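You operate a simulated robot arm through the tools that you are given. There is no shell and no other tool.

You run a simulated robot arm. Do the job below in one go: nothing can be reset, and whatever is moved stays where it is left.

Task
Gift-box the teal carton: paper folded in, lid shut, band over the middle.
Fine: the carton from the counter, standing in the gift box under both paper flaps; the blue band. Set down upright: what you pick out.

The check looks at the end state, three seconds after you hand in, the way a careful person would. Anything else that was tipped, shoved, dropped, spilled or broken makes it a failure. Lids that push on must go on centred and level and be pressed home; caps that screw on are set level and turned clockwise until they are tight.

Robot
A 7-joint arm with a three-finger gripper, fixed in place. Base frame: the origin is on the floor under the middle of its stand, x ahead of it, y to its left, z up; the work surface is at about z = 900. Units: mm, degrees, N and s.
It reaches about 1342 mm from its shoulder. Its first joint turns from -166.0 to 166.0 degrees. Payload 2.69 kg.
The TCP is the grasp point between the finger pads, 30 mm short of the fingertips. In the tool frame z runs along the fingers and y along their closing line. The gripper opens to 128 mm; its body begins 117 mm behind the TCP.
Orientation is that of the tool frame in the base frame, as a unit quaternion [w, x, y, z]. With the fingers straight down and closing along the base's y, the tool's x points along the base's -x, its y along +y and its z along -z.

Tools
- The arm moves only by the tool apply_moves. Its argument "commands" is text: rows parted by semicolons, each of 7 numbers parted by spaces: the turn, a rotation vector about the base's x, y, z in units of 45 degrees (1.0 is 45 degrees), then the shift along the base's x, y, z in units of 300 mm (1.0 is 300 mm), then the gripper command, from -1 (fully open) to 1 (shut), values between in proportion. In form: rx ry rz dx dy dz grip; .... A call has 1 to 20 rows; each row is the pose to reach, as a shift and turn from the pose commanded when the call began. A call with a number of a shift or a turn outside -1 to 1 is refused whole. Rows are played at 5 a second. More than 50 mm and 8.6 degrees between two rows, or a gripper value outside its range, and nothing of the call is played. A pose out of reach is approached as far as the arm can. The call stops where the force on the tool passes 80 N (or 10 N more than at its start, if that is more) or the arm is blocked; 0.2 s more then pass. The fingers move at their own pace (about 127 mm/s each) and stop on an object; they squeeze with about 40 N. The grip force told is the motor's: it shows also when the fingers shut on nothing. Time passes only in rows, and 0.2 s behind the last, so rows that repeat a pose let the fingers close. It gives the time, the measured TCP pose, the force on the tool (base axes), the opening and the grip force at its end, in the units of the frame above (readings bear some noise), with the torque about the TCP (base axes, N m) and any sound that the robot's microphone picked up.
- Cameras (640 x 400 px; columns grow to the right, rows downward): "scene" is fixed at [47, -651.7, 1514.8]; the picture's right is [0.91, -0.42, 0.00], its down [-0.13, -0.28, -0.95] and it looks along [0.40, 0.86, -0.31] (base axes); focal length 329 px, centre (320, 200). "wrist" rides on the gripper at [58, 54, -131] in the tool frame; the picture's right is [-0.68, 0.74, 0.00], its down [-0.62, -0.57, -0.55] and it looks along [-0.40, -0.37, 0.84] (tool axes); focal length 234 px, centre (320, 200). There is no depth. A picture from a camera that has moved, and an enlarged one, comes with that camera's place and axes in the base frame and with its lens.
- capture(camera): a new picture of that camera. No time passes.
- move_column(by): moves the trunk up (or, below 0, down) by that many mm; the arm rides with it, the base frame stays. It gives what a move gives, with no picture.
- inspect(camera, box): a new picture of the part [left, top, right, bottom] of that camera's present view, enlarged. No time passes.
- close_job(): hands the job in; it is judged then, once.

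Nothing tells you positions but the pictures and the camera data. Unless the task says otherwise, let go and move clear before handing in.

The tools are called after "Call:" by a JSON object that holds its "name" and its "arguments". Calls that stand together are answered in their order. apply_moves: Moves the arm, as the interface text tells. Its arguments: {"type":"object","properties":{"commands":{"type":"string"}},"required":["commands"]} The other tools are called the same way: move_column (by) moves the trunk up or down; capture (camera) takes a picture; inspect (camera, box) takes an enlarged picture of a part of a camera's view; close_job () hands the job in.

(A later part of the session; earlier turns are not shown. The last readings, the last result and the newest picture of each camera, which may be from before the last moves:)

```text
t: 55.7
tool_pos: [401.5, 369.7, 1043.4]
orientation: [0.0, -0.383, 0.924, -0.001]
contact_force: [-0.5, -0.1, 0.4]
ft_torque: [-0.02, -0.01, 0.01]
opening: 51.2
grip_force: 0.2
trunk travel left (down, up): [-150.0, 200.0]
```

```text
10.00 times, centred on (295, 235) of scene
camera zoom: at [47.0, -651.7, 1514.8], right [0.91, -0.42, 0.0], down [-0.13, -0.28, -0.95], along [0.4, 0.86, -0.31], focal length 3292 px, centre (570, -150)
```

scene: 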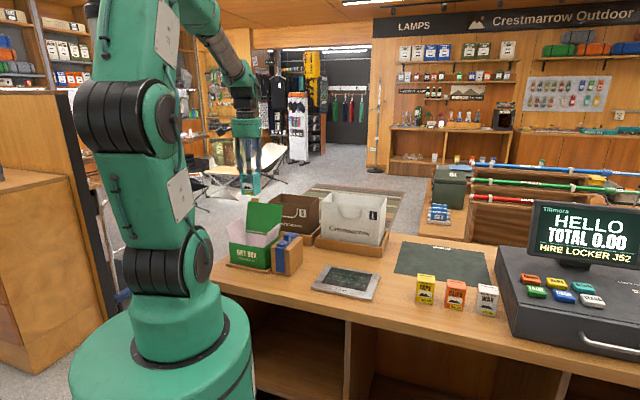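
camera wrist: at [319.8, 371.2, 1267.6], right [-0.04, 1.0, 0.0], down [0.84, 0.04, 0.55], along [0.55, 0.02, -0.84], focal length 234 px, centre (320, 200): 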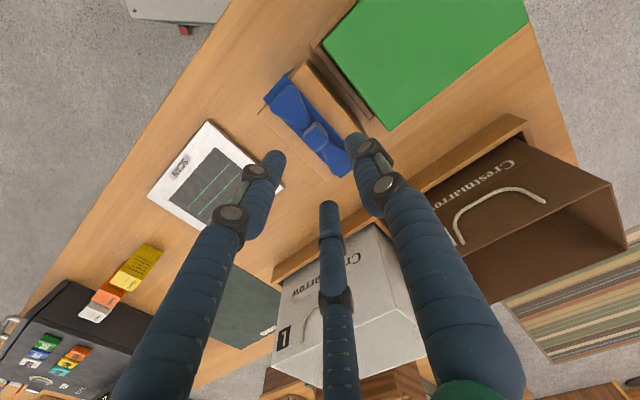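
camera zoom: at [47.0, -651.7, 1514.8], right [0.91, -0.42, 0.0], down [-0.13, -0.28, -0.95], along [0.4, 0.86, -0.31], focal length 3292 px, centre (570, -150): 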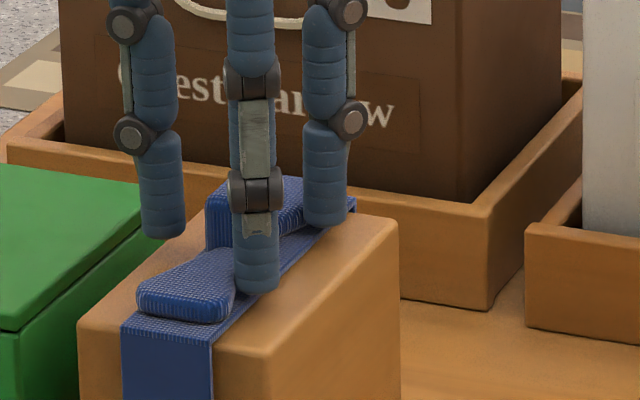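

Call:
{"name": "apply_moves", "arguments": {"commands": "0 0 0 0 0 0 0.35; 0 0 0 0 0 0 0.5; 0 0 0 0 0 0 0.6; 0 0 0 0 0 0 0.7; 0 0 0 0 0 0 1; 0 0 0 0 0 0 1; 0 0 0 0 0 0 1"}}

Call:
{"name": "inspect", "arguments": {"camera": "wrist", "box": [240, 100, 420, 230]}}

Call:
{"name": "inspect", "arguments": {"camera": "scene", "box": [265, 205, 325, 265]}}

```text
t: 57.3
tool_pos: [401.2, 370.8, 1042.8]
orientation: [0.001, -0.383, 0.924, -0.001]
contact_force: [-0.3, 1.6, 0.1]
ft_torque: [0.2, 0.13, -0.42]
opening: 24.2
grip_force: 40.1
trunk travel left (down, up): [-150.0, 200.0]
```

```text
3.08 times, centred on (330, 165) of wrist
camera zoom: at [323.7, 366.7, 1174.0], right [-0.04, 1.0, 0.0], down [0.83, 0.04, 0.55], along [0.55, 0.02, -0.84], focal length 720 px, centre (289, 308)
```

zoom: 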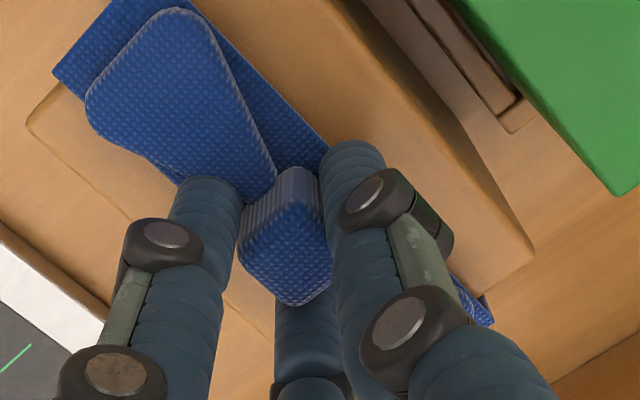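

```text
6.67 times, centred on (295, 235) of scene
camera zoom: at [47.0, -651.7, 1514.8], right [0.91, -0.42, 0.0], down [-0.13, -0.28, -0.95], along [0.4, 0.86, -0.31], focal length 2195 px, centre (487, -33)
```

zoom: 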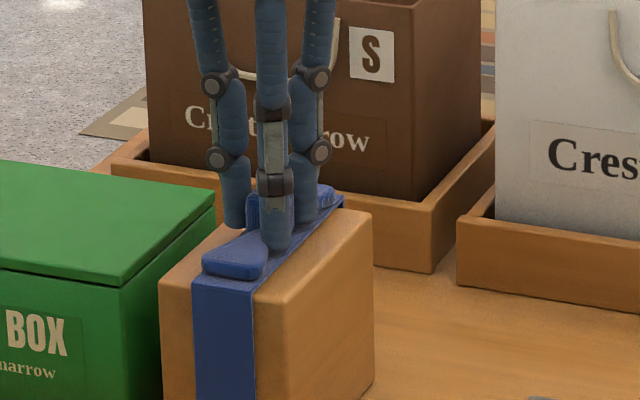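

Call:
{"name": "capture", "arguments": {"camera": "wrist"}}

Call:
{"name": "inspect", "arguments": {"camera": "scene", "box": [225, 200, 325, 285]}}

Call:
{"name": "inspect", "arguments": {"camera": "wrist", "box": [220, 60, 460, 240]}}

```text
taken
camera wrist: at [323.7, 366.7, 1174.0], right [-0.04, 1.0, 0.0], down [0.83, 0.04, 0.55], along [0.55, 0.02, -0.84], focal length 234 px, centre (320, 200)
```

wrist: 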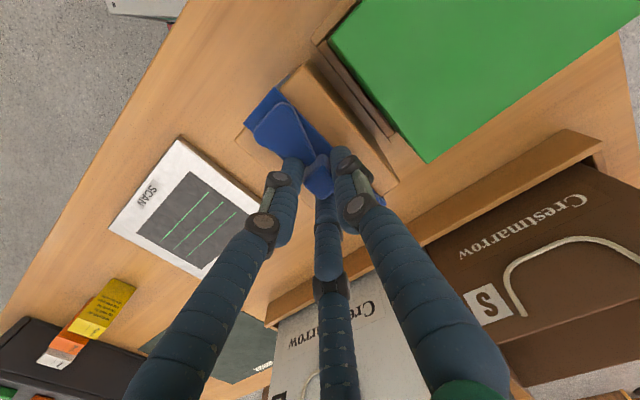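

```text
4.71 times, centred on (275, 242) of scene
camera zoom: at [47.0, -651.7, 1514.8], right [0.91, -0.42, 0.0], down [-0.13, -0.28, -0.95], along [0.4, 0.86, -0.31], focal length 1549 px, centre (532, 0)
```

zoom: 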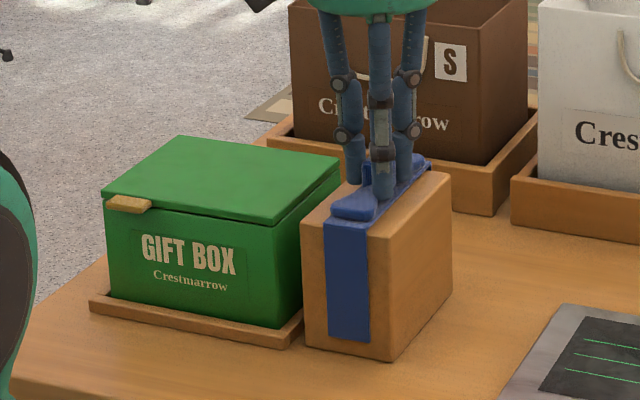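

```text
2.22 times, centred on (340, 150) of wrist
camera zoom: at [323.7, 366.7, 1174.0], right [-0.04, 1.0, 0.0], down [0.83, 0.04, 0.55], along [0.55, 0.02, -0.84], focal length 520 px, centre (276, 311)
```

zoom: 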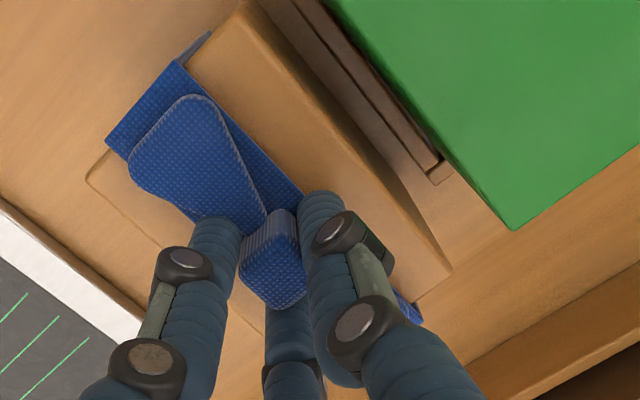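

The knot is held at 24 mm opening, and by measurement the band has barely turned (under 1°). Lifting it straight up off the block slowly.

Call:
{"name": "apply_moves", "arguments": {"commands": "0 0 0 0 0 0.02 1; 0 0 0 0 0 0.05 1; 0 0 0 0 0 0.09 1; 0 0 0 0 0 0.15 1; 0 0 0 0 0 0.21 1; 0 0 0 0 0 0.27 1; 0 0 0 0 0 0.33 1; 0 0 0 0 0 0.4 1; 0 0 0 0 0 0.46 1; 0 0 0 0 0 0.5 1; 0 0 0 0 0 0.5 1"}}

Call:
{"name": "capture", "arguments": {"camera": "wrist"}}

Call:
{"name": "inspect", "arguments": {"camera": "scene", "box": [225, 160, 345, 285]}}

```text
t: 59.7
tool_pos: [399.4, 371.8, 1193.9]
orientation: [0.0, -0.382, 0.924, -0.001]
contact_force: [-0.6, -0.5, -5.8]
ft_torque: [-0.45, -0.52, 0.02]
opening: 23.3
grip_force: 39.7
trunk travel left (down, up): [-150.0, 200.0]
```

```text
taken
camera wrist: at [322.3, 368.5, 1324.0], right [-0.04, 1.0, 0.0], down [0.84, 0.04, 0.55], along [0.55, 0.02, -0.84], focal length 234 px, centre (320, 200)
```

wrist: 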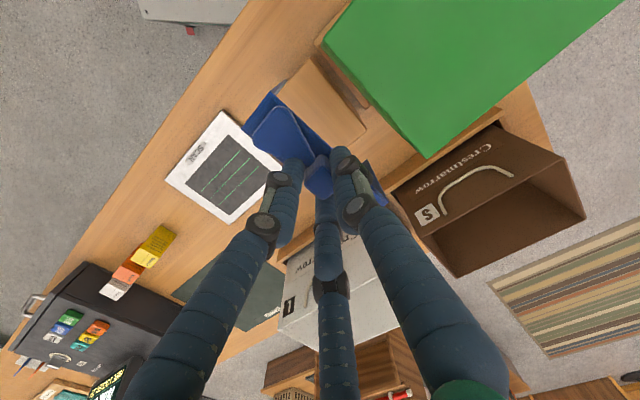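

```text
3.20 times, centred on (285, 222) of scene
camera zoom: at [47.0, -651.7, 1514.8], right [0.91, -0.42, 0.0], down [-0.13, -0.28, -0.95], along [0.4, 0.86, -0.31], focal length 1054 px, centre (432, 128)
```

zoom: 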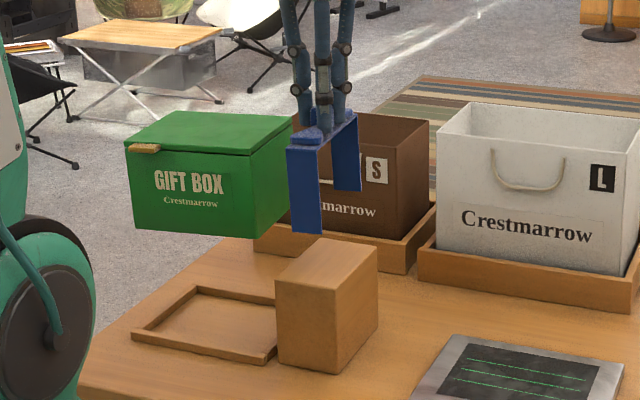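

Something unexpected: the gift box has come up along with the band. I need to look closely at how they are connected before doing anything else.

Call:
{"name": "inspect", "arguments": {"camera": "scene", "box": [255, 155, 345, 245]}}

Call:
{"name": "inspect", "arguments": {"camera": "wrist", "box": [220, 60, 460, 240]}}

Call:
{"name": "inspect", "arguments": {"camera": "scene", "box": [290, 170, 340, 210]}}

```text
4.44 times, centred on (300, 200) of scene
camera zoom: at [47.0, -651.7, 1514.8], right [0.91, -0.42, 0.0], down [-0.13, -0.28, -0.95], along [0.4, 0.86, -0.31], focal length 1463 px, centre (409, 200)
```

zoom: 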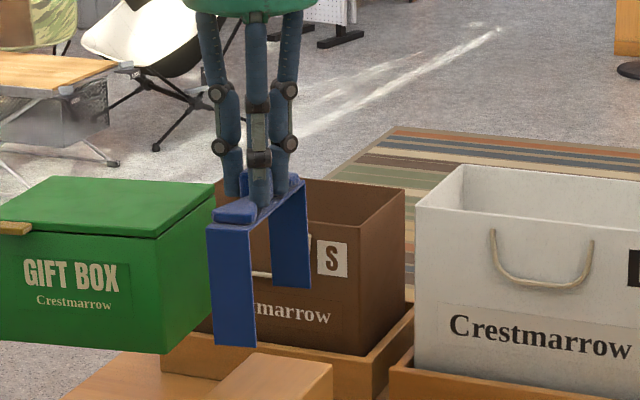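

```text
2.22 times, centred on (340, 150) of wrist
camera zoom: at [322.3, 368.5, 1324.0], right [-0.04, 1.0, 0.0], down [0.84, 0.04, 0.55], along [0.55, 0.02, -0.84], focal length 520 px, centre (276, 311)
```

zoom: 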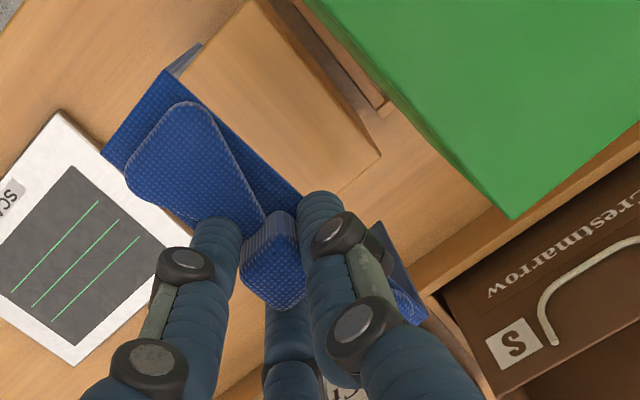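

```text
10.00 times, centred on (315, 190) of scene
camera zoom: at [47.0, -651.7, 1514.8], right [0.91, -0.42, 0.0], down [-0.13, -0.28, -0.95], along [0.4, 0.86, -0.31], focal length 3292 px, centre (370, 300)
```

zoom: 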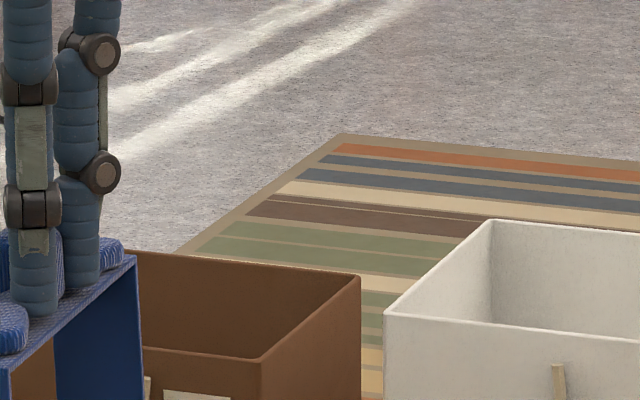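

The box is being carried rigidly with the band: the force and torque match about 5 N hanging 135 mm to the side, with no visible contact. The lift was purely vertical, so I'll reverse it exactly and set the box back in its tray and the band back on its block.

Call:
{"name": "apply_moves", "arguments": {"commands": "0 0 0 0 0 -0.06 1; 0 0 0 0 0 -0.13 1; 0 0 0 0 0 -0.2 1; 0 0 0 0 0 -0.26 1; 0 0 0 0 0 -0.32 1; 0 0 0 0 0 -0.37 1; 0 0 0 0 0 -0.41 1; 0 0 0 0 0 -0.43 1; 0 0 0 0 0 -0.44 1; 0 0 0 0 0 -0.44 1"}}

Call:
{"name": "inspect", "arguments": {"camera": "scene", "box": [215, 180, 325, 285]}}

Call:
{"name": "capture", "arguments": {"camera": "wrist"}}

```text
t: 61.9
tool_pos: [400.6, 371.4, 1062.3]
orientation: [0.0, -0.383, 0.924, -0.001]
contact_force: [0.3, 0.0, -5.8]
ft_torque: [-0.42, -0.59, 0.03]
opening: 27.7
grip_force: 40.4
trunk travel left (down, up): [-150.0, 200.0]
```

```text
3.81 times, centred on (270, 232) of scene
camera zoom: at [47.0, -651.7, 1514.8], right [0.91, -0.42, 0.0], down [-0.13, -0.28, -0.95], along [0.4, 0.86, -0.31], focal length 1254 px, centre (510, 76)
```

zoom: 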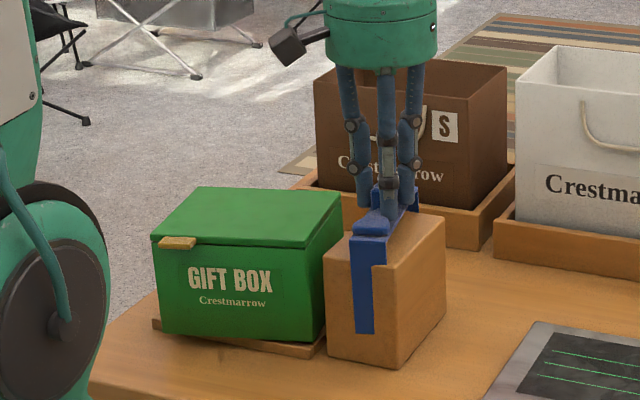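

```text
taken
camera wrist: at [323.4, 367.2, 1192.1], right [-0.04, 1.0, 0.0], down [0.84, 0.04, 0.55], along [0.55, 0.02, -0.84], focal length 234 px, centre (320, 200)
```

wrist: 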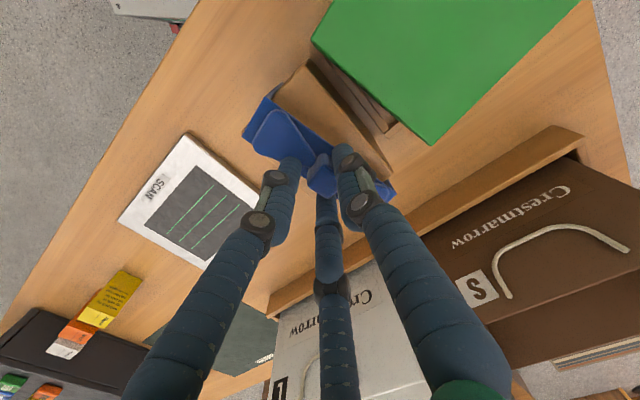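

Call:
{"name": "inspect", "arguments": {"camera": "scene", "box": [265, 215, 315, 285]}}

Call:
{"name": "inspect", "arguments": {"camera": "wrist", "box": [230, 60, 410, 210]}}

```text
5.71 times, centred on (290, 250) of scene
camera zoom: at [47.0, -651.7, 1514.8], right [0.91, -0.42, 0.0], down [-0.13, -0.28, -0.95], along [0.4, 0.86, -0.31], focal length 1881 px, centre (491, -86)
```

zoom: 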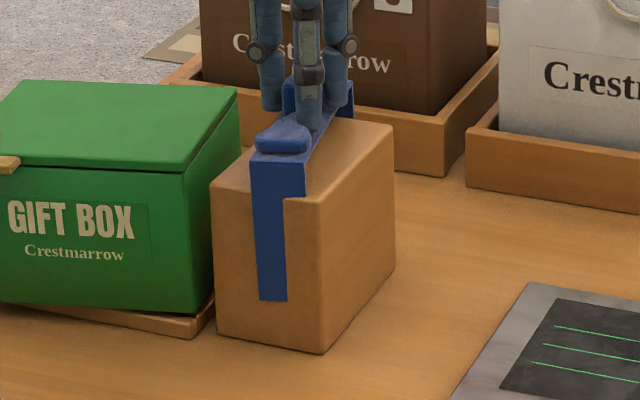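

```text
2.67 times, centred on (320, 135) of wrist
camera zoom: at [323.4, 367.2, 1192.1], right [-0.04, 1.0, 0.0], down [0.84, 0.04, 0.55], along [0.55, 0.02, -0.84], focal length 624 px, centre (320, 373)
```

zoom: 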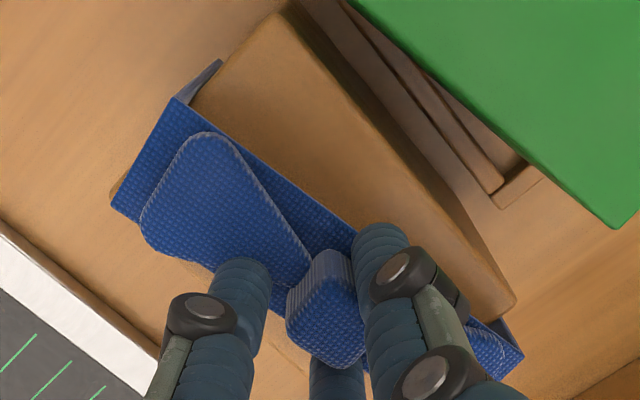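

The band and box are moving as one rigid pair and have turned about 11° counter-clockwise in the grip. I'll counter-rotate about the knot to bring the box back square over its tray before setting it down.

Call:
{"name": "apply_moves", "arguments": {"commands": "0 0 -0.06 0 0 0 1; 0 0 -0.12 0 0 0 1; 0 0 -0.18 0 0 0 1; 0 0 -0.23 0 0 0 1; 0 0 -0.23 0 0 0 1; 0 0 -0.23 0 0 0 1"}}

Call:
{"name": "inspect", "arguments": {"camera": "scene", "box": [215, 190, 325, 285]}}

Call:
{"name": "capture", "arguments": {"camera": "wrist"}}

```text
t: 63.3
tool_pos: [400.0, 369.4, 1061.6]
orientation: [0.0, -0.298, 0.954, -0.001]
contact_force: [0.1, 0.0, -5.2]
ft_torque: [-0.46, -0.53, -0.02]
opening: 27.9
grip_force: 40.1
trunk travel left (down, up): [-150.0, 200.0]
```

```text
4.21 times, centred on (270, 238) of scene
camera zoom: at [47.0, -651.7, 1514.8], right [0.91, -0.42, 0.0], down [-0.13, -0.28, -0.95], along [0.4, 0.86, -0.31], focal length 1386 px, centre (530, 42)
```

zoom: 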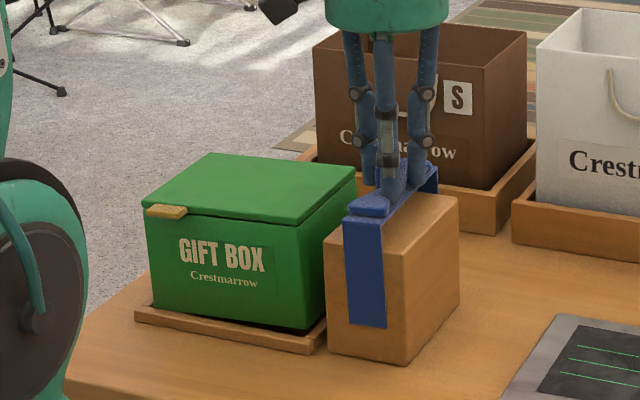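

```text
taken
camera wrist: at [323.3, 381.5, 1192.5], right [0.14, 0.99, 0.0], down [0.83, -0.11, 0.55], along [0.54, -0.08, -0.84], focal length 234 px, centre (320, 200)
```

wrist: 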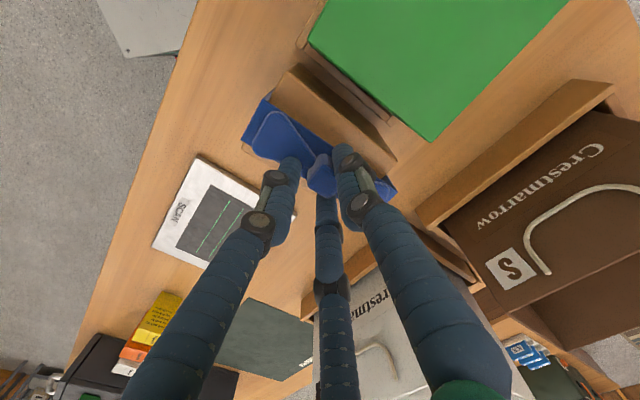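

Call:
{"name": "inspect", "arguments": {"camera": "wrist", "box": [230, 0, 590, 210]}}

Call:
{"name": "inspect", "arguments": {"camera": "wrist", "box": [230, 60, 410, 210]}}

```text
1.78 times, centred on (410, 105) of wrist
camera zoom: at [323.3, 381.5, 1192.5], right [0.14, 0.99, 0.0], down [0.83, -0.11, 0.55], along [0.54, -0.08, -0.84], focal length 416 px, centre (160, 369)
```

zoom: 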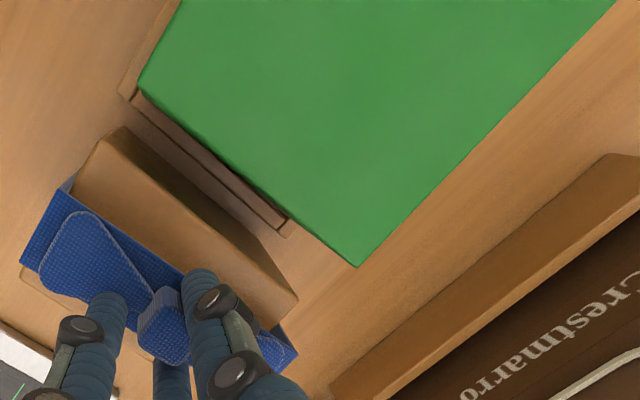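

```text
2.67 times, centred on (320, 135) of wrist
camera zoom: at [323.3, 381.5, 1192.5], right [0.14, 0.99, 0.0], down [0.83, -0.11, 0.55], along [0.54, -0.08, -0.84], focal length 624 px, centre (320, 373)
```

zoom: 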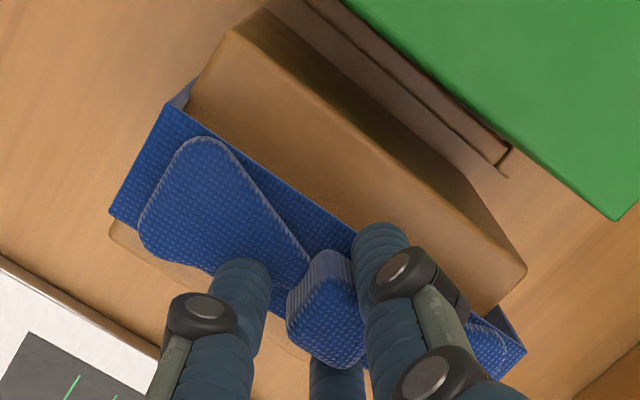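

The box hovers about 18 mm above its tray, still about 3° off and about 5 mm toward the back. Correcting rotation and position before lowering.

Call:
{"name": "apply_moves", "arguments": {"commands": "0 0 -0.03 -0.005 -0.003 0 1; 0 0 -0.067 -0.012 -0.006 0 1; 0 0 -0.067 -0.0165 -0.008 0 1; 0 0 -0.067 -0.0165 -0.008 0 1; 0 0 -0.067 -0.0165 -0.008 0 1"}}

Call:
{"name": "inspect", "arguments": {"camera": "scene", "box": [215, 190, 325, 285]}}

Call:
{"name": "inspect", "arguments": {"camera": "wrist", "box": [230, 0, 590, 210]}}

```text
t: 64.5
tool_pos: [395.8, 369.0, 1061.9]
orientation: [0.0, -0.273, 0.962, 0.0]
contact_force: [0.3, 1.1, -5.4]
ft_torque: [-0.37, -0.68, -0.29]
opening: 27.9
grip_force: 40.2
trunk travel left (down, up): [-150.0, 200.0]
```

```text
4.21 times, centred on (270, 238) of scene
camera zoom: at [47.0, -651.7, 1514.8], right [0.91, -0.42, 0.0], down [-0.13, -0.28, -0.95], along [0.4, 0.86, -0.31], focal length 1386 px, centre (530, 42)
```

zoom: 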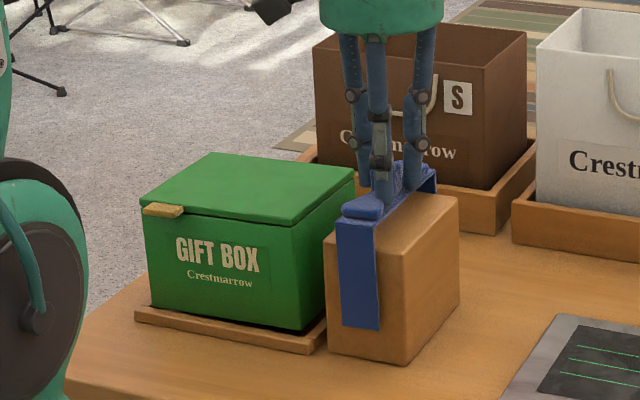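

```text
1.78 times, centred on (410, 105) of wrist
camera zoom: at [319.0, 383.8, 1192.1], right [0.19, 0.98, 0.0], down [0.82, -0.16, 0.55], along [0.54, -0.1, -0.84], focal length 416 px, centre (160, 369)
```

zoom: 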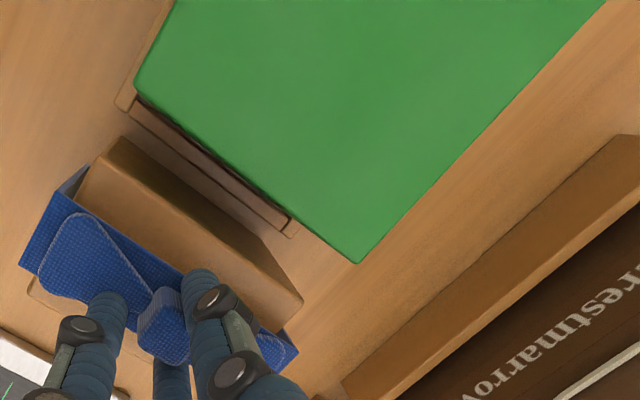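

Call:
{"name": "apply_moves", "arguments": {"commands": "0 0 0 0.0035 0.0035 -0.01 1; 0 0 0 0.0035 0.0035 -0.02 1; 0 0 0 0.0035 0.0035 -0.027 1; 0 0 0 0.0035 0.0035 -0.027 1"}}

Call:
{"name": "inspect", "arguments": {"camera": "scene", "box": [225, 215, 305, 285]}}

Call:
{"name": "inspect", "arguments": {"camera": "wrist", "box": [230, 0, 590, 210]}}

```text
t: 65.5
tool_pos: [395.2, 370.7, 1053.8]
orientation: [0.0, -0.273, 0.962, 0.0]
contact_force: [1.8, 0.5, -5.2]
ft_torque: [-0.33, -0.69, -0.31]
opening: 27.6
grip_force: 40.0
trunk travel left (down, up): [-150.0, 200.0]
```

```text
5.71 times, centred on (265, 250) of scene
camera zoom: at [47.0, -651.7, 1514.8], right [0.91, -0.42, 0.0], down [-0.13, -0.28, -0.95], along [0.4, 0.86, -0.31], focal length 1881 px, centre (634, -86)
```

zoom: 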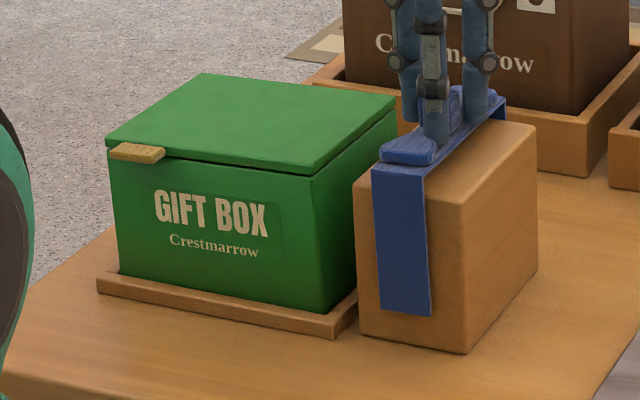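

```text
1.78 times, centred on (410, 105) of wrist
camera zoom: at [319.8, 384.8, 1184.4], right [0.19, 0.98, 0.0], down [0.82, -0.16, 0.55], along [0.54, -0.11, -0.84], focal length 416 px, centre (160, 369)
```

zoom: 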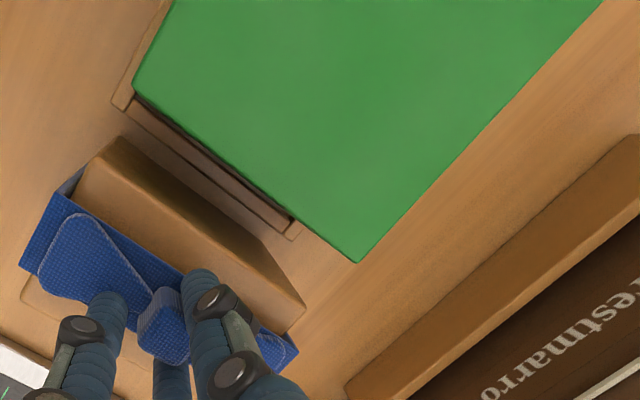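

Call:
{"name": "apply_moves", "arguments": {"commands": "0 0 0 0 0 -0.008 1; 0 0 0 0 0 -0.013 1; 0 0 0 0 0 -0.013 1"}}

Call:
{"name": "apply_moves", "arguments": {"commands": "0 0 0 0 0 -0.007 1; 0 0 0 0 0 -0.01 1; 0 0 0 0 0 -0.01 1"}}

Call:
{"name": "inspect", "arguments": {"camera": "scene", "box": [225, 215, 305, 285]}}

```text
t: 66.3
tool_pos: [397.4, 369.1, 1050.3]
orientation: [0.0, -0.274, 0.962, -0.001]
contact_force: [2.2, 0.2, -6.3]
ft_torque: [-0.3, -0.61, -0.3]
opening: 27.7
grip_force: 40.7
trunk travel left (down, up): [-150.0, 200.0]
```

```text
t: 67.1
tool_pos: [396.9, 369.9, 1046.5]
orientation: [0.001, -0.274, 0.962, 0.0]
contact_force: [1.5, 0.9, -3.7]
ft_torque: [-0.06, -0.52, -0.39]
opening: 27.8
grip_force: 40.0
trunk travel left (down, up): [-150.0, 200.0]
```

```text
5.71 times, centred on (265, 250) of scene
camera zoom: at [47.0, -651.7, 1514.8], right [0.91, -0.42, 0.0], down [-0.13, -0.28, -0.95], along [0.4, 0.86, -0.31], focal length 1881 px, centre (634, -86)
```

zoom: 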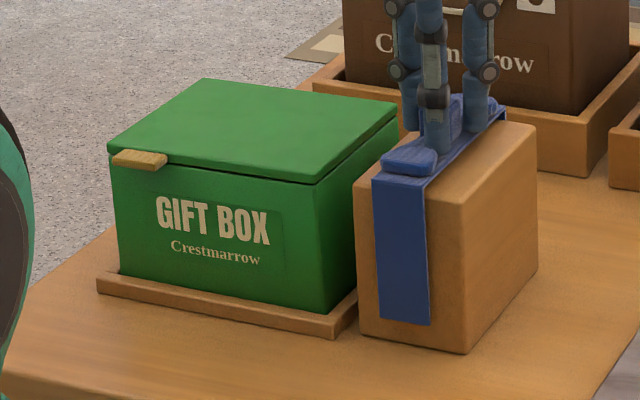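

Call:
{"name": "apply_moves", "arguments": {"commands": "0 0 0 0 0 -0.007 1; 0 0 0 0 0 -0.01 1; 0 0 0 0 0 -0.01 1"}}

Call:
{"name": "inspect", "arguments": {"camera": "scene", "box": [225, 215, 305, 285]}}

Call:
{"name": "inspect", "arguments": {"camera": "wrist", "box": [230, 0, 590, 210]}}

```text
t: 67.9
tool_pos: [397.3, 368.1, 1044.4]
orientation: [0.0, -0.272, 0.962, -0.001]
contact_force: [1.5, 1.6, -0.5]
ft_torque: [0.23, -0.1, -0.43]
opening: 27.7
grip_force: 40.2
trunk travel left (down, up): [-150.0, 200.0]
```

```text
5.71 times, centred on (265, 250) of scene
camera zoom: at [47.0, -651.7, 1514.8], right [0.91, -0.42, 0.0], down [-0.13, -0.28, -0.95], along [0.4, 0.86, -0.31], focal length 1881 px, centre (634, -86)
```

zoom: 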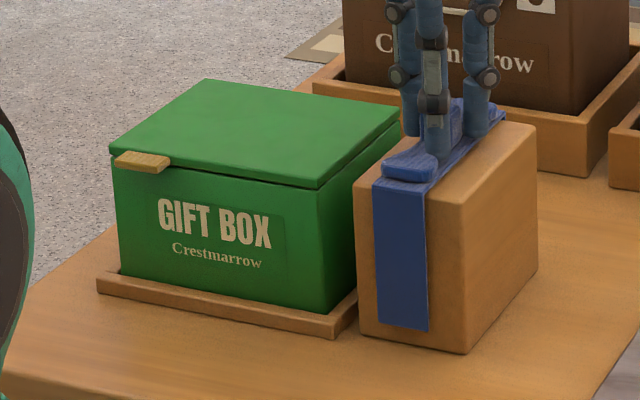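

```text
1.78 times, centred on (410, 105) of wrist
camera zoom: at [319.9, 384.1, 1174.7], right [0.19, 0.98, 0.0], down [0.82, -0.16, 0.55], along [0.54, -0.1, -0.84], focal length 416 px, centre (160, 369)
```

zoom: 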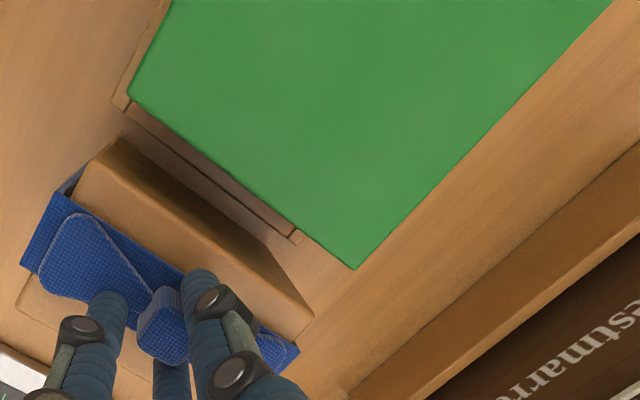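

Call:
{"name": "inspect", "arguments": {"camera": "scene", "box": [225, 200, 305, 285]}}

Call:
{"name": "apply_moves", "arguments": {"commands": "0 0 0 0 0 -0.004 1; 0 0 0 0 0 -0.004 0.55; 0 0 0 0 0 -0.004 0.5; 0 0 0 0 0 -0.004 0.4; 0 0 0 0 0 -0.004 0.3; 0 0 0 0 0 -0.004 0.2; 0 0 0 0 0 -0.004 0.2"}}

Call:
{"name": "inspect", "arguments": {"camera": "scene", "box": [225, 200, 305, 285]}}

Call:
{"name": "inspect", "arguments": {"camera": "wrist", "box": [230, 0, 590, 210]}}

```text
4.71 times, centred on (265, 242) of scene
camera zoom: at [47.0, -651.7, 1514.8], right [0.91, -0.42, 0.0], down [-0.13, -0.28, -0.95], along [0.4, 0.86, -0.31], focal length 1549 px, centre (579, 0)
```

zoom: 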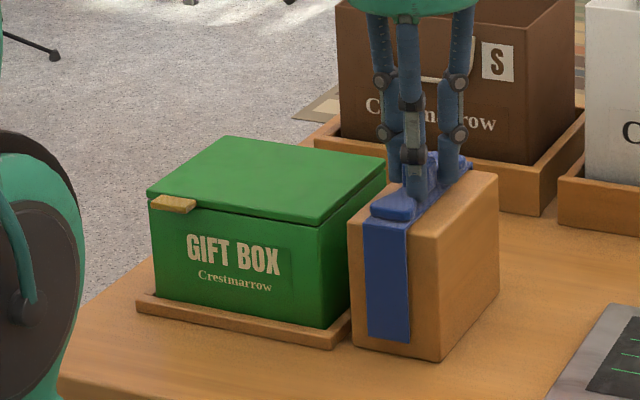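

```text
t: 69.5
tool_pos: [396.0, 369.3, 1042.3]
orientation: [0.0, -0.273, 0.962, -0.001]
contact_force: [0.2, -0.4, -0.2]
ft_torque: [-0.01, 0.05, -0.05]
opening: 51.2
grip_force: 0.1
trunk travel left (down, up): [-150.0, 200.0]
```

```text
4.71 times, centred on (265, 242) of scene
camera zoom: at [47.0, -651.7, 1514.8], right [0.91, -0.42, 0.0], down [-0.13, -0.28, -0.95], along [0.4, 0.86, -0.31], focal length 1549 px, centre (579, 0)
```

zoom: 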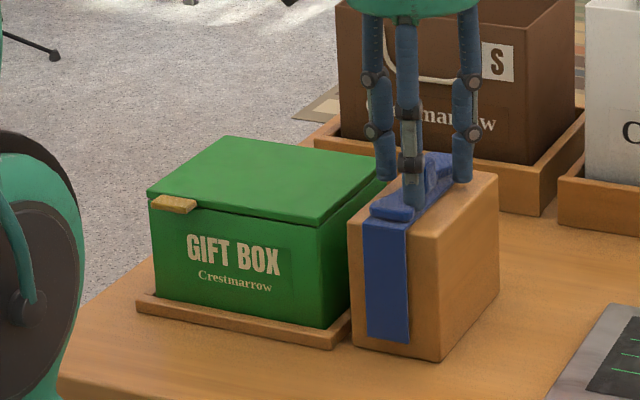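

```text
1.78 times, centred on (410, 105) of wrist
camera zoom: at [319.5, 383.9, 1173.7], right [0.19, 0.98, 0.0], down [0.82, -0.16, 0.55], along [0.54, -0.1, -0.84], focal length 416 px, centre (160, 369)
```

zoom: 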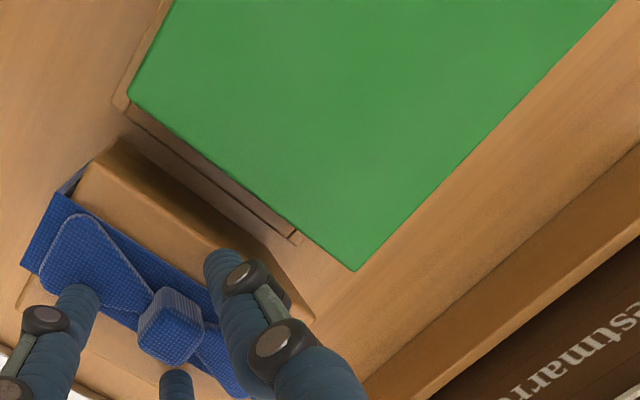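

The box is back in its tray, within about 2 mm of where it was, and the band is on its block, released. I'll raise slightly, square the hand up with the band again, then test with a tiny lift whether the two are still joined.

Call:
{"name": "apply_moves", "arguments": {"commands": "0 0 0 0 0 0.04 0.2; 0 0 0 0 0 0.1 0.2; 0 0 0.1 0 0 0.14 0.2; 0 0 0.2 0 0 0.14 0.2; 0 0 0.297 0 0 0.14 0.2; 0 0 0.297 0 0 0.14 0.2; 0 0 0.297 0 0 0.14 0.2"}}

Call:
{"name": "inspect", "arguments": {"camera": "wrist", "box": [240, 50, 400, 190]}}

Call:
{"name": "capture", "arguments": {"camera": "wrist"}}

```text
t: 71.1
tool_pos: [397.8, 368.8, 1084.0]
orientation: [0.0, -0.383, 0.924, 0.001]
contact_force: [0.7, -0.1, 0.4]
ft_torque: [0.0, 0.01, 0.0]
opening: 51.5
grip_force: 0.1
trunk travel left (down, up): [-150.0, 200.0]
```

```text
2.86 times, centred on (320, 120) of wrist
camera zoom: at [319.3, 364.8, 1214.7], right [-0.04, 1.0, 0.0], down [0.84, 0.04, 0.55], along [0.55, 0.02, -0.84], focal length 669 px, centre (320, 429)
```

zoom: 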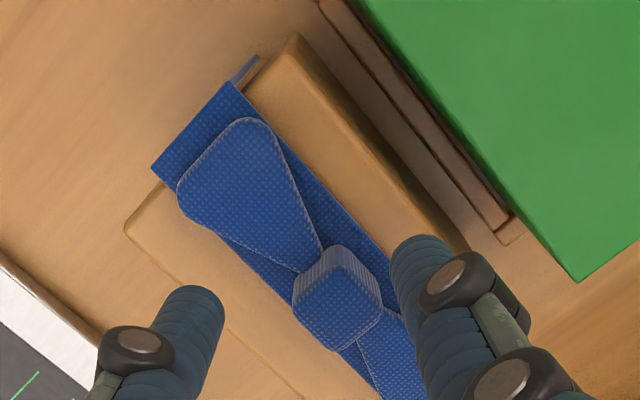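

```text
taken
camera wrist: at [319.3, 364.8, 1214.7], right [-0.04, 1.0, 0.0], down [0.84, 0.04, 0.55], along [0.55, 0.02, -0.84], focal length 234 px, centre (320, 200)
```

wrist: 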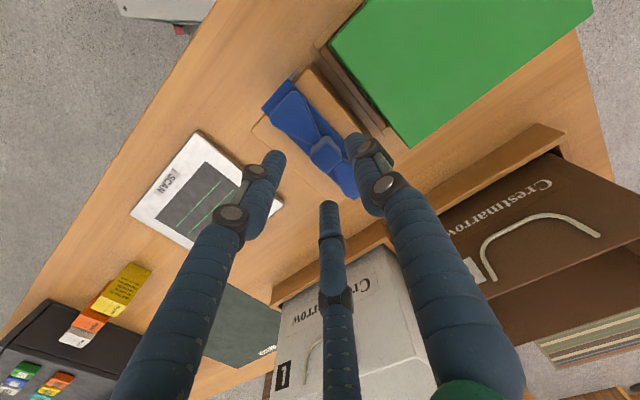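

Call:
{"name": "apply_moves", "arguments": {"commands": "0 0 0 0.001 0.0153 -0.04 0.2; 0 0 0 0.001 0.0153 -0.1 0.2; 0 0 0 0.001 0.0153 -0.135 0.2; 0 0 0 0.001 0.0153 -0.135 0.2; 0 0 0 0.001 0.0153 -0.135 0.5; 0 0 0 0.001 0.0153 -0.135 0.7; 0 0 0 0.001 0.0153 -0.135 1; 0 0 0 0.001 0.0153 -0.135 1; 0 0 0 0.001 0.0153 -0.135 1"}}

Call:
{"name": "apply_moves", "arguments": {"commands": "0 0 0 0 0 0.005 1; 0 0 0 0 0 0.01 1; 0 0 0 0 0 0.013 1; 0 0 0 0 0 0.013 1"}}

Call:
{"name": "inspect", "arguments": {"camera": "scene", "box": [225, 200, 305, 285]}}

```text
t: 73.1
tool_pos: [396.3, 372.0, 1043.8]
orientation: [0.0, -0.383, 0.924, 0.0]
contact_force: [0.6, -0.6, -0.3]
ft_torque: [-0.13, 0.22, 0.09]
opening: 23.7
grip_force: 39.9
trunk travel left (down, up): [-150.0, 200.0]
```

```text
t: 74.1
tool_pos: [396.4, 372.5, 1048.5]
orientation: [0.0, -0.383, 0.924, -0.002]
contact_force: [1.3, -0.4, -6.2]
ft_torque: [-0.47, -0.5, -0.01]
opening: 26.4
grip_force: 39.8
trunk travel left (down, up): [-150.0, 200.0]
```

```text
4.71 times, centred on (265, 242) of scene
camera zoom: at [47.0, -651.7, 1514.8], right [0.91, -0.42, 0.0], down [-0.13, -0.28, -0.95], along [0.4, 0.86, -0.31], focal length 1549 px, centre (579, 0)
```

zoom: 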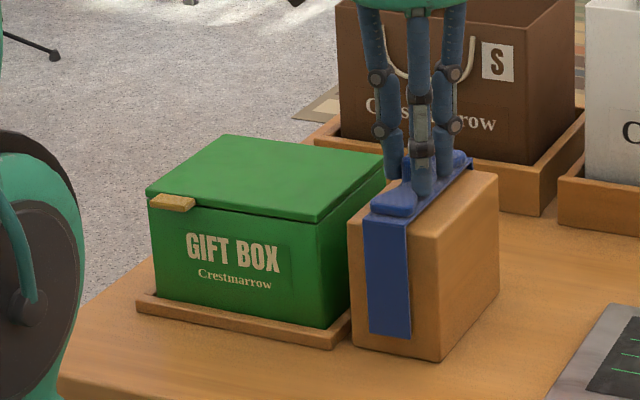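

A 4 mm lift still reads -6 N, so while gripped the band drags the box along. I'll lower back and release. The block top is level with the lid and in line with it, so next I'll test whether the band moves alone when caged and slid sideways without squeezing.

Call:
{"name": "apply_moves", "arguments": {"commands": "0 0 0 0 0 -0.006 1; 0 0 0 0 0 -0.012 1; 0 0 0 0 0 -0.016 1; 0 0 0 0 0 -0.016 1; 0 0 0 0 0 -0.016 0.55; 0 0 0 0 0 -0.016 0.45; 0 0 0 0 0 -0.016 0.4; 0 0 0 0 0 -0.016 0.4"}}

Call:
{"name": "inspect", "arguments": {"camera": "scene", "box": [225, 200, 305, 285]}}

Call:
{"name": "inspect", "arguments": {"camera": "wrist", "box": [240, 60, 420, 220]}}

```text
t: 75.9
tool_pos: [396.2, 372.6, 1043.1]
orientation: [0.0, -0.383, 0.924, -0.001]
contact_force: [0.3, -0.1, 0.3]
ft_torque: [0.02, -0.01, 0.03]
opening: 38.1
grip_force: 0.0
trunk travel left (down, up): [-150.0, 200.0]
```

```text
4.71 times, centred on (265, 242) of scene
camera zoom: at [47.0, -651.7, 1514.8], right [0.91, -0.42, 0.0], down [-0.13, -0.28, -0.95], along [0.4, 0.86, -0.31], focal length 1549 px, centre (579, 0)
```

zoom: 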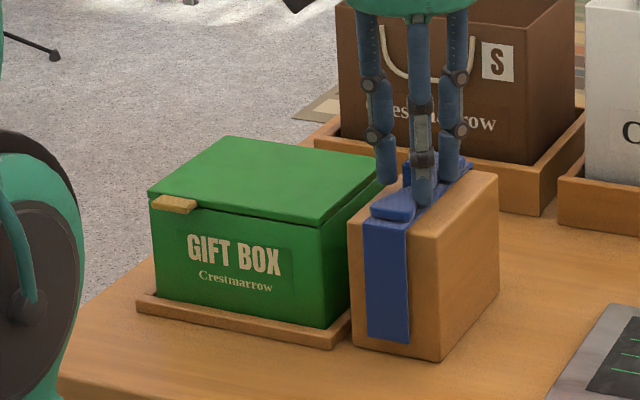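

```text
2.50 times, centred on (330, 140) of wrist
camera zoom: at [318.2, 369.2, 1173.6], right [-0.04, 1.0, 0.0], down [0.84, 0.04, 0.55], along [0.55, 0.02, -0.84], focal length 585 px, centre (295, 350)
```

zoom: 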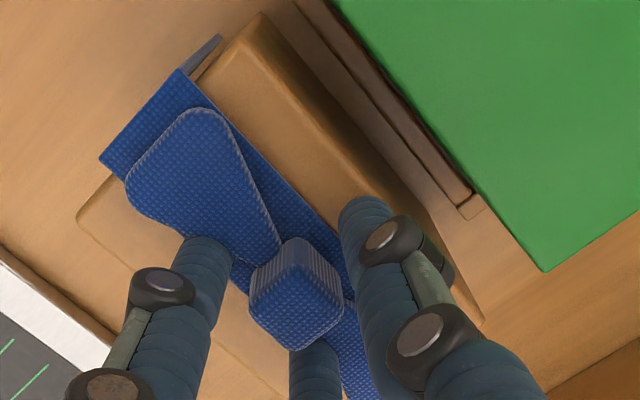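

Call:
{"name": "apply_moves", "arguments": {"commands": "0 0 0 0 0 0 0.5; 0 0 0 0 0 0 0.56; 0 0 0 0 0 0 0.57; 0 0 0 -0.004 0.004 0 0.57; 0 0 0 -0.008 0.008 0 0.57; 0 0 0 -0.012 0.012 0 0.57; 0 0 0 -0.016 0.016 0 0.57; 0 0 0 -0.016 0.016 0 0.57"}}

Call:
{"name": "inspect", "arguments": {"camera": "scene", "box": [225, 200, 305, 285]}}

Call:
{"name": "inspect", "arguments": {"camera": "wrist", "box": [240, 60, 420, 220]}}

```text
t: 77.7
tool_pos: [389.6, 378.5, 1042.7]
orientation: [0.0, -0.383, 0.924, -0.001]
contact_force: [-0.6, -0.4, -0.8]
ft_torque: [0.01, 0.0, 0.0]
opening: 28.2
grip_force: 0.8
trunk travel left (down, up): [-150.0, 200.0]
```

```text
4.71 times, centred on (265, 242) of scene
camera zoom: at [47.0, -651.7, 1514.8], right [0.91, -0.42, 0.0], down [-0.13, -0.28, -0.95], along [0.4, 0.86, -0.31], focal length 1549 px, centre (579, 0)
```

zoom: 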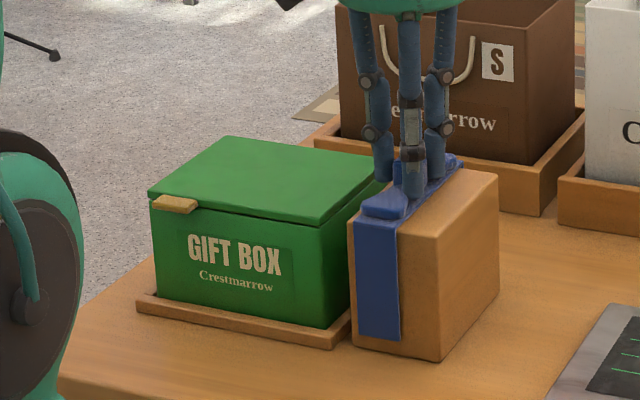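

```text
2.50 times, centred on (330, 140) of wrist
camera zoom: at [313.6, 375.4, 1174.3], right [-0.04, 1.0, 0.0], down [0.84, 0.04, 0.55], along [0.55, 0.02, -0.84], focal length 585 px, centre (295, 350)
```

zoom: 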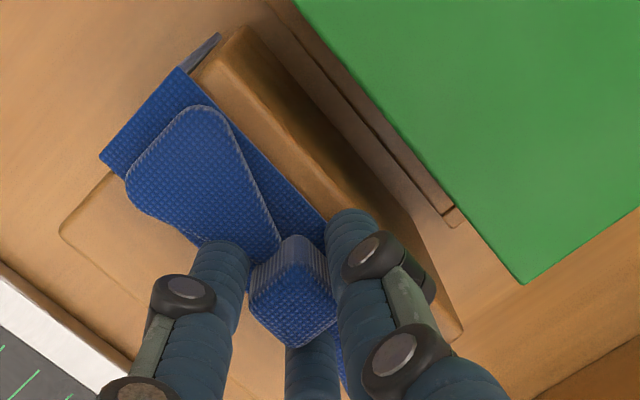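

The caged slide moved only the band, by about 7 mm, and the box stayed put. So they couple only under a hard squeeze. I'll try a much lighter grip, closing just to contact, and a tiny lift to see whether the band comes up alone.

Call:
{"name": "apply_moves", "arguments": {"commands": "0 0 0 0 0 0 0.59; 0 0 0 0 0 0 0.61; 0 0 0 0 0 0 0.61; 0 0 0 0 0 0 0.61"}}

Call:
{"name": "apply_moves", "arguments": {"commands": "0 0 0 0 0 0.005 0.61; 0 0 0 0 0 0.01 0.61; 0 0 0 0 0 0.013 0.61; 0 0 0 0 0 0.013 0.61"}}

Call:
{"name": "inspect", "arguments": {"camera": "scene", "box": [225, 200, 305, 285]}}

```text
t: 78.7
tool_pos: [392.2, 379.6, 1042.9]
orientation: [0.001, -0.383, 0.924, 0.0]
contact_force: [0.2, -0.4, -2.2]
ft_torque: [0.01, 0.01, -0.01]
opening: 27.7
grip_force: 2.1
trunk travel left (down, up): [-150.0, 200.0]
```

```text
t: 79.7
tool_pos: [391.5, 378.3, 1047.4]
orientation: [0.001, -0.382, 0.924, -0.001]
contact_force: [0.9, 0.4, -2.8]
ft_torque: [0.02, 0.02, 0.0]
opening: 27.6
grip_force: 2.9
trunk travel left (down, up): [-150.0, 200.0]
```

```text
4.71 times, centred on (265, 242) of scene
camera zoom: at [47.0, -651.7, 1514.8], right [0.91, -0.42, 0.0], down [-0.13, -0.28, -0.95], along [0.4, 0.86, -0.31], focal length 1549 px, centre (579, 0)
```

zoom: 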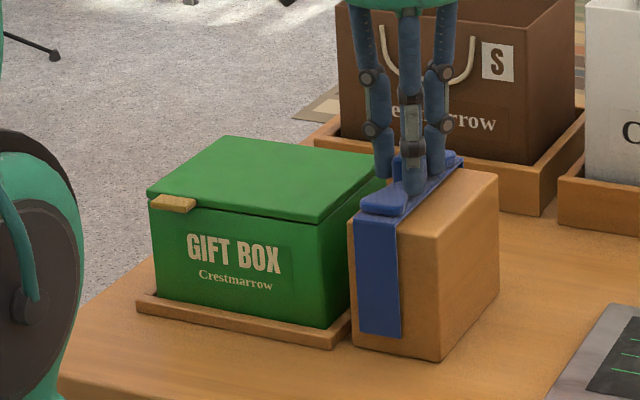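

The band came up alone, with no side torque. I'll firm the grip only slightly and lift a little more, checking that the box stays put.

Call:
{"name": "apply_moves", "arguments": {"commands": "0 0 0 0 0 0 0.64; 0 0 0 0 0 0 0.66; 0 0 0 0 0 0 0.66; 0 0 0 0 0 0.01 0.66; 0 0 0 0 0 0.02 0.66; 0 0 0 0 0 0.03 0.66; 0 0 0 0 0 0.03 0.66"}}

Call:
{"name": "inspect", "arguments": {"camera": "scene", "box": [225, 200, 305, 285]}}

Call:
{"name": "inspect", "arguments": {"camera": "wrist", "box": [240, 60, 420, 220]}}

```text
t: 81.3
tool_pos: [393.4, 376.9, 1057.1]
orientation: [0.0, -0.382, 0.924, -0.002]
contact_force: [1.2, 1.5, -5.1]
ft_torque: [-0.22, -0.54, -0.29]
opening: 23.8
grip_force: 39.3
trunk travel left (down, up): [-150.0, 200.0]
```

```text
4.71 times, centred on (265, 242) of scene
camera zoom: at [47.0, -651.7, 1514.8], right [0.91, -0.42, 0.0], down [-0.13, -0.28, -0.95], along [0.4, 0.86, -0.31], focal length 1549 px, centre (579, 0)
```

zoom: 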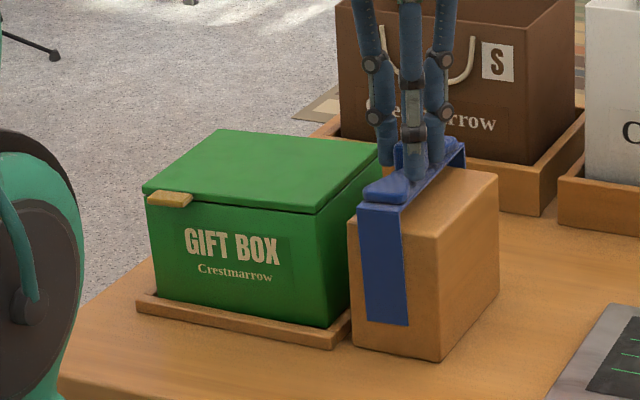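

```text
2.50 times, centred on (330, 140) of wrist
camera zoom: at [314.8, 374.3, 1188.0], right [-0.04, 1.0, 0.0], down [0.84, 0.04, 0.55], along [0.55, 0.02, -0.84], focal length 585 px, centre (295, 350)
```

zoom: 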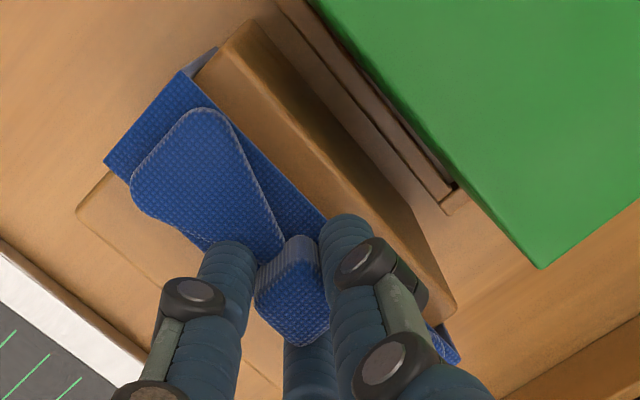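

Past that point the squeeze jumps to full force and the coupling returns, with the box's near side lifting slightly. Lowering back down, releasing, and then I'll use only the light grip that carried the band alone.

Call:
{"name": "apply_moves", "arguments": {"commands": "0 0 0 0 0 -0.01 0.66; 0 0 0 0 0 -0.02 0.66; 0 0 0 0 0 -0.03 0.66; 0 0 0 0 0 -0.038 0.66; 0 0 0 0 0 -0.044 0.66; 0 0 0 0 0 -0.044 0.66; 0 0 0 0 0 -0.044 0.5; 0 0 0 0 0 -0.044 0.4; 0 0 0 0 0 -0.044 0.4"}}

Call:
{"name": "inspect", "arguments": {"camera": "scene", "box": [225, 200, 305, 285]}}

Call:
{"name": "inspect", "arguments": {"camera": "wrist", "box": [240, 60, 420, 220]}}

```text
t: 83.3
tool_pos: [394.1, 379.5, 1042.9]
orientation: [0.0, -0.383, 0.924, -0.001]
contact_force: [-0.1, -0.5, 0.0]
ft_torque: [0.03, -0.01, -0.02]
opening: 38.4
grip_force: 0.0
trunk travel left (down, up): [-150.0, 200.0]
```

```text
4.71 times, centred on (265, 242) of scene
camera zoom: at [47.0, -651.7, 1514.8], right [0.91, -0.42, 0.0], down [-0.13, -0.28, -0.95], along [0.4, 0.86, -0.31], focal length 1549 px, centre (579, 0)
```

zoom: 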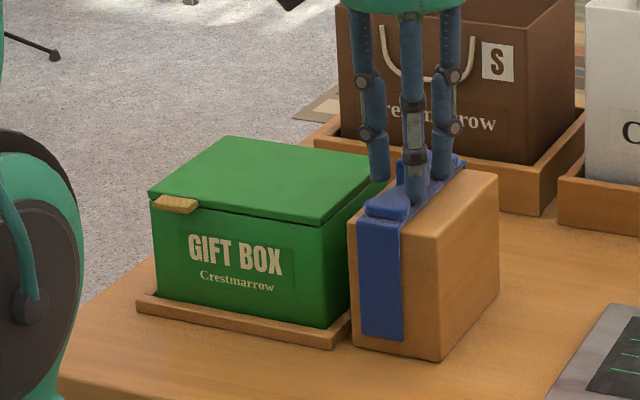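

```text
2.50 times, centred on (330, 140) of wrist
camera zoom: at [314.9, 375.3, 1173.8], right [-0.04, 1.0, 0.0], down [0.84, 0.04, 0.55], along [0.55, 0.02, -0.84], focal length 585 px, centre (295, 350)
```

zoom: 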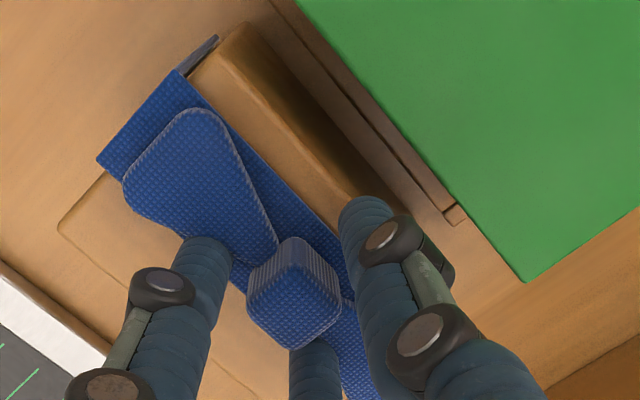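

Everything is back in place. Plan: centre on the knot, close in tiny increments to a light contact grip, lift only about 6–8 mm, carry the band along e1 onto the lid with its legs straddling block then box, and set it down.

Call:
{"name": "apply_moves", "arguments": {"commands": "0 0 0 0.0093 -0.0023 0 0.45; 0 0 0 0.0093 -0.0023 0 0.52; 0 0 0 0.0093 -0.0023 0 0.57; 0 0 0 0.0093 -0.0023 0 0.59; 0 0 0 0.0093 -0.0023 0 0.6; 0 0 0 0.0093 -0.0023 0 0.6"}}

Call:
{"name": "apply_moves", "arguments": {"commands": "0 0 0 0 0 0 0.61; 0 0 0 0 0 0 0.615; 0 0 0 0 0 0 0.615"}}

```text
t: 84.7
tool_pos: [395.8, 377.5, 1043.1]
orientation: [0.001, -0.383, 0.924, 0.0]
contact_force: [0.9, -0.6, -0.1]
ft_torque: [0.03, 0.01, 0.09]
opening: 27.4
grip_force: 0.8
trunk travel left (down, up): [-150.0, 200.0]
```

```text
t: 85.5
tool_pos: [396.4, 378.5, 1043.3]
orientation: [0.001, -0.382, 0.924, -0.002]
contact_force: [0.5, -0.5, -0.9]
ft_torque: [-0.01, -0.02, 0.17]
opening: 26.6
grip_force: 8.6
trunk travel left (down, up): [-150.0, 200.0]
```

Call:
{"name": "apply_moves", "arguments": {"commands": "0 0 0 0 0 0.004 0.615; 0 0 0 0 0 0.008 0.615; 0 0 0 0 0 0.012 0.615; 0 0 0 0 0 0.012 0.615"}}

Call:
{"name": "inspect", "arguments": {"camera": "scene", "box": [225, 200, 305, 285]}}

```text
t: 86.5
tool_pos: [395.3, 379.1, 1044.7]
orientation: [0.0, -0.383, 0.924, -0.001]
contact_force: [0.4, -0.2, 0.6]
ft_torque: [0.02, -0.03, 0.04]
opening: 26.4
grip_force: 1.5
trunk travel left (down, up): [-150.0, 200.0]
```

```text
4.71 times, centred on (265, 242) of scene
camera zoom: at [47.0, -651.7, 1514.8], right [0.91, -0.42, 0.0], down [-0.13, -0.28, -0.95], along [0.4, 0.86, -0.31], focal length 1549 px, centre (579, 0)
```

zoom: 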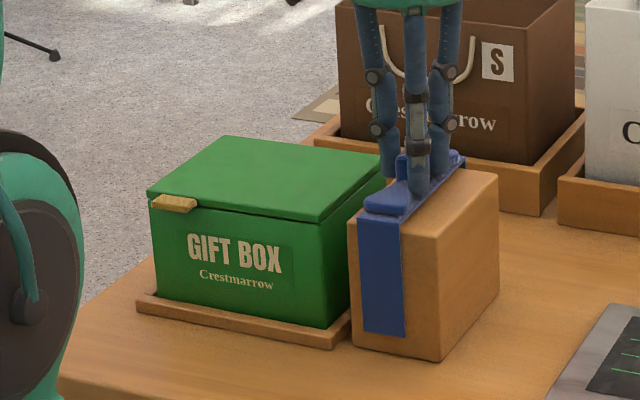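

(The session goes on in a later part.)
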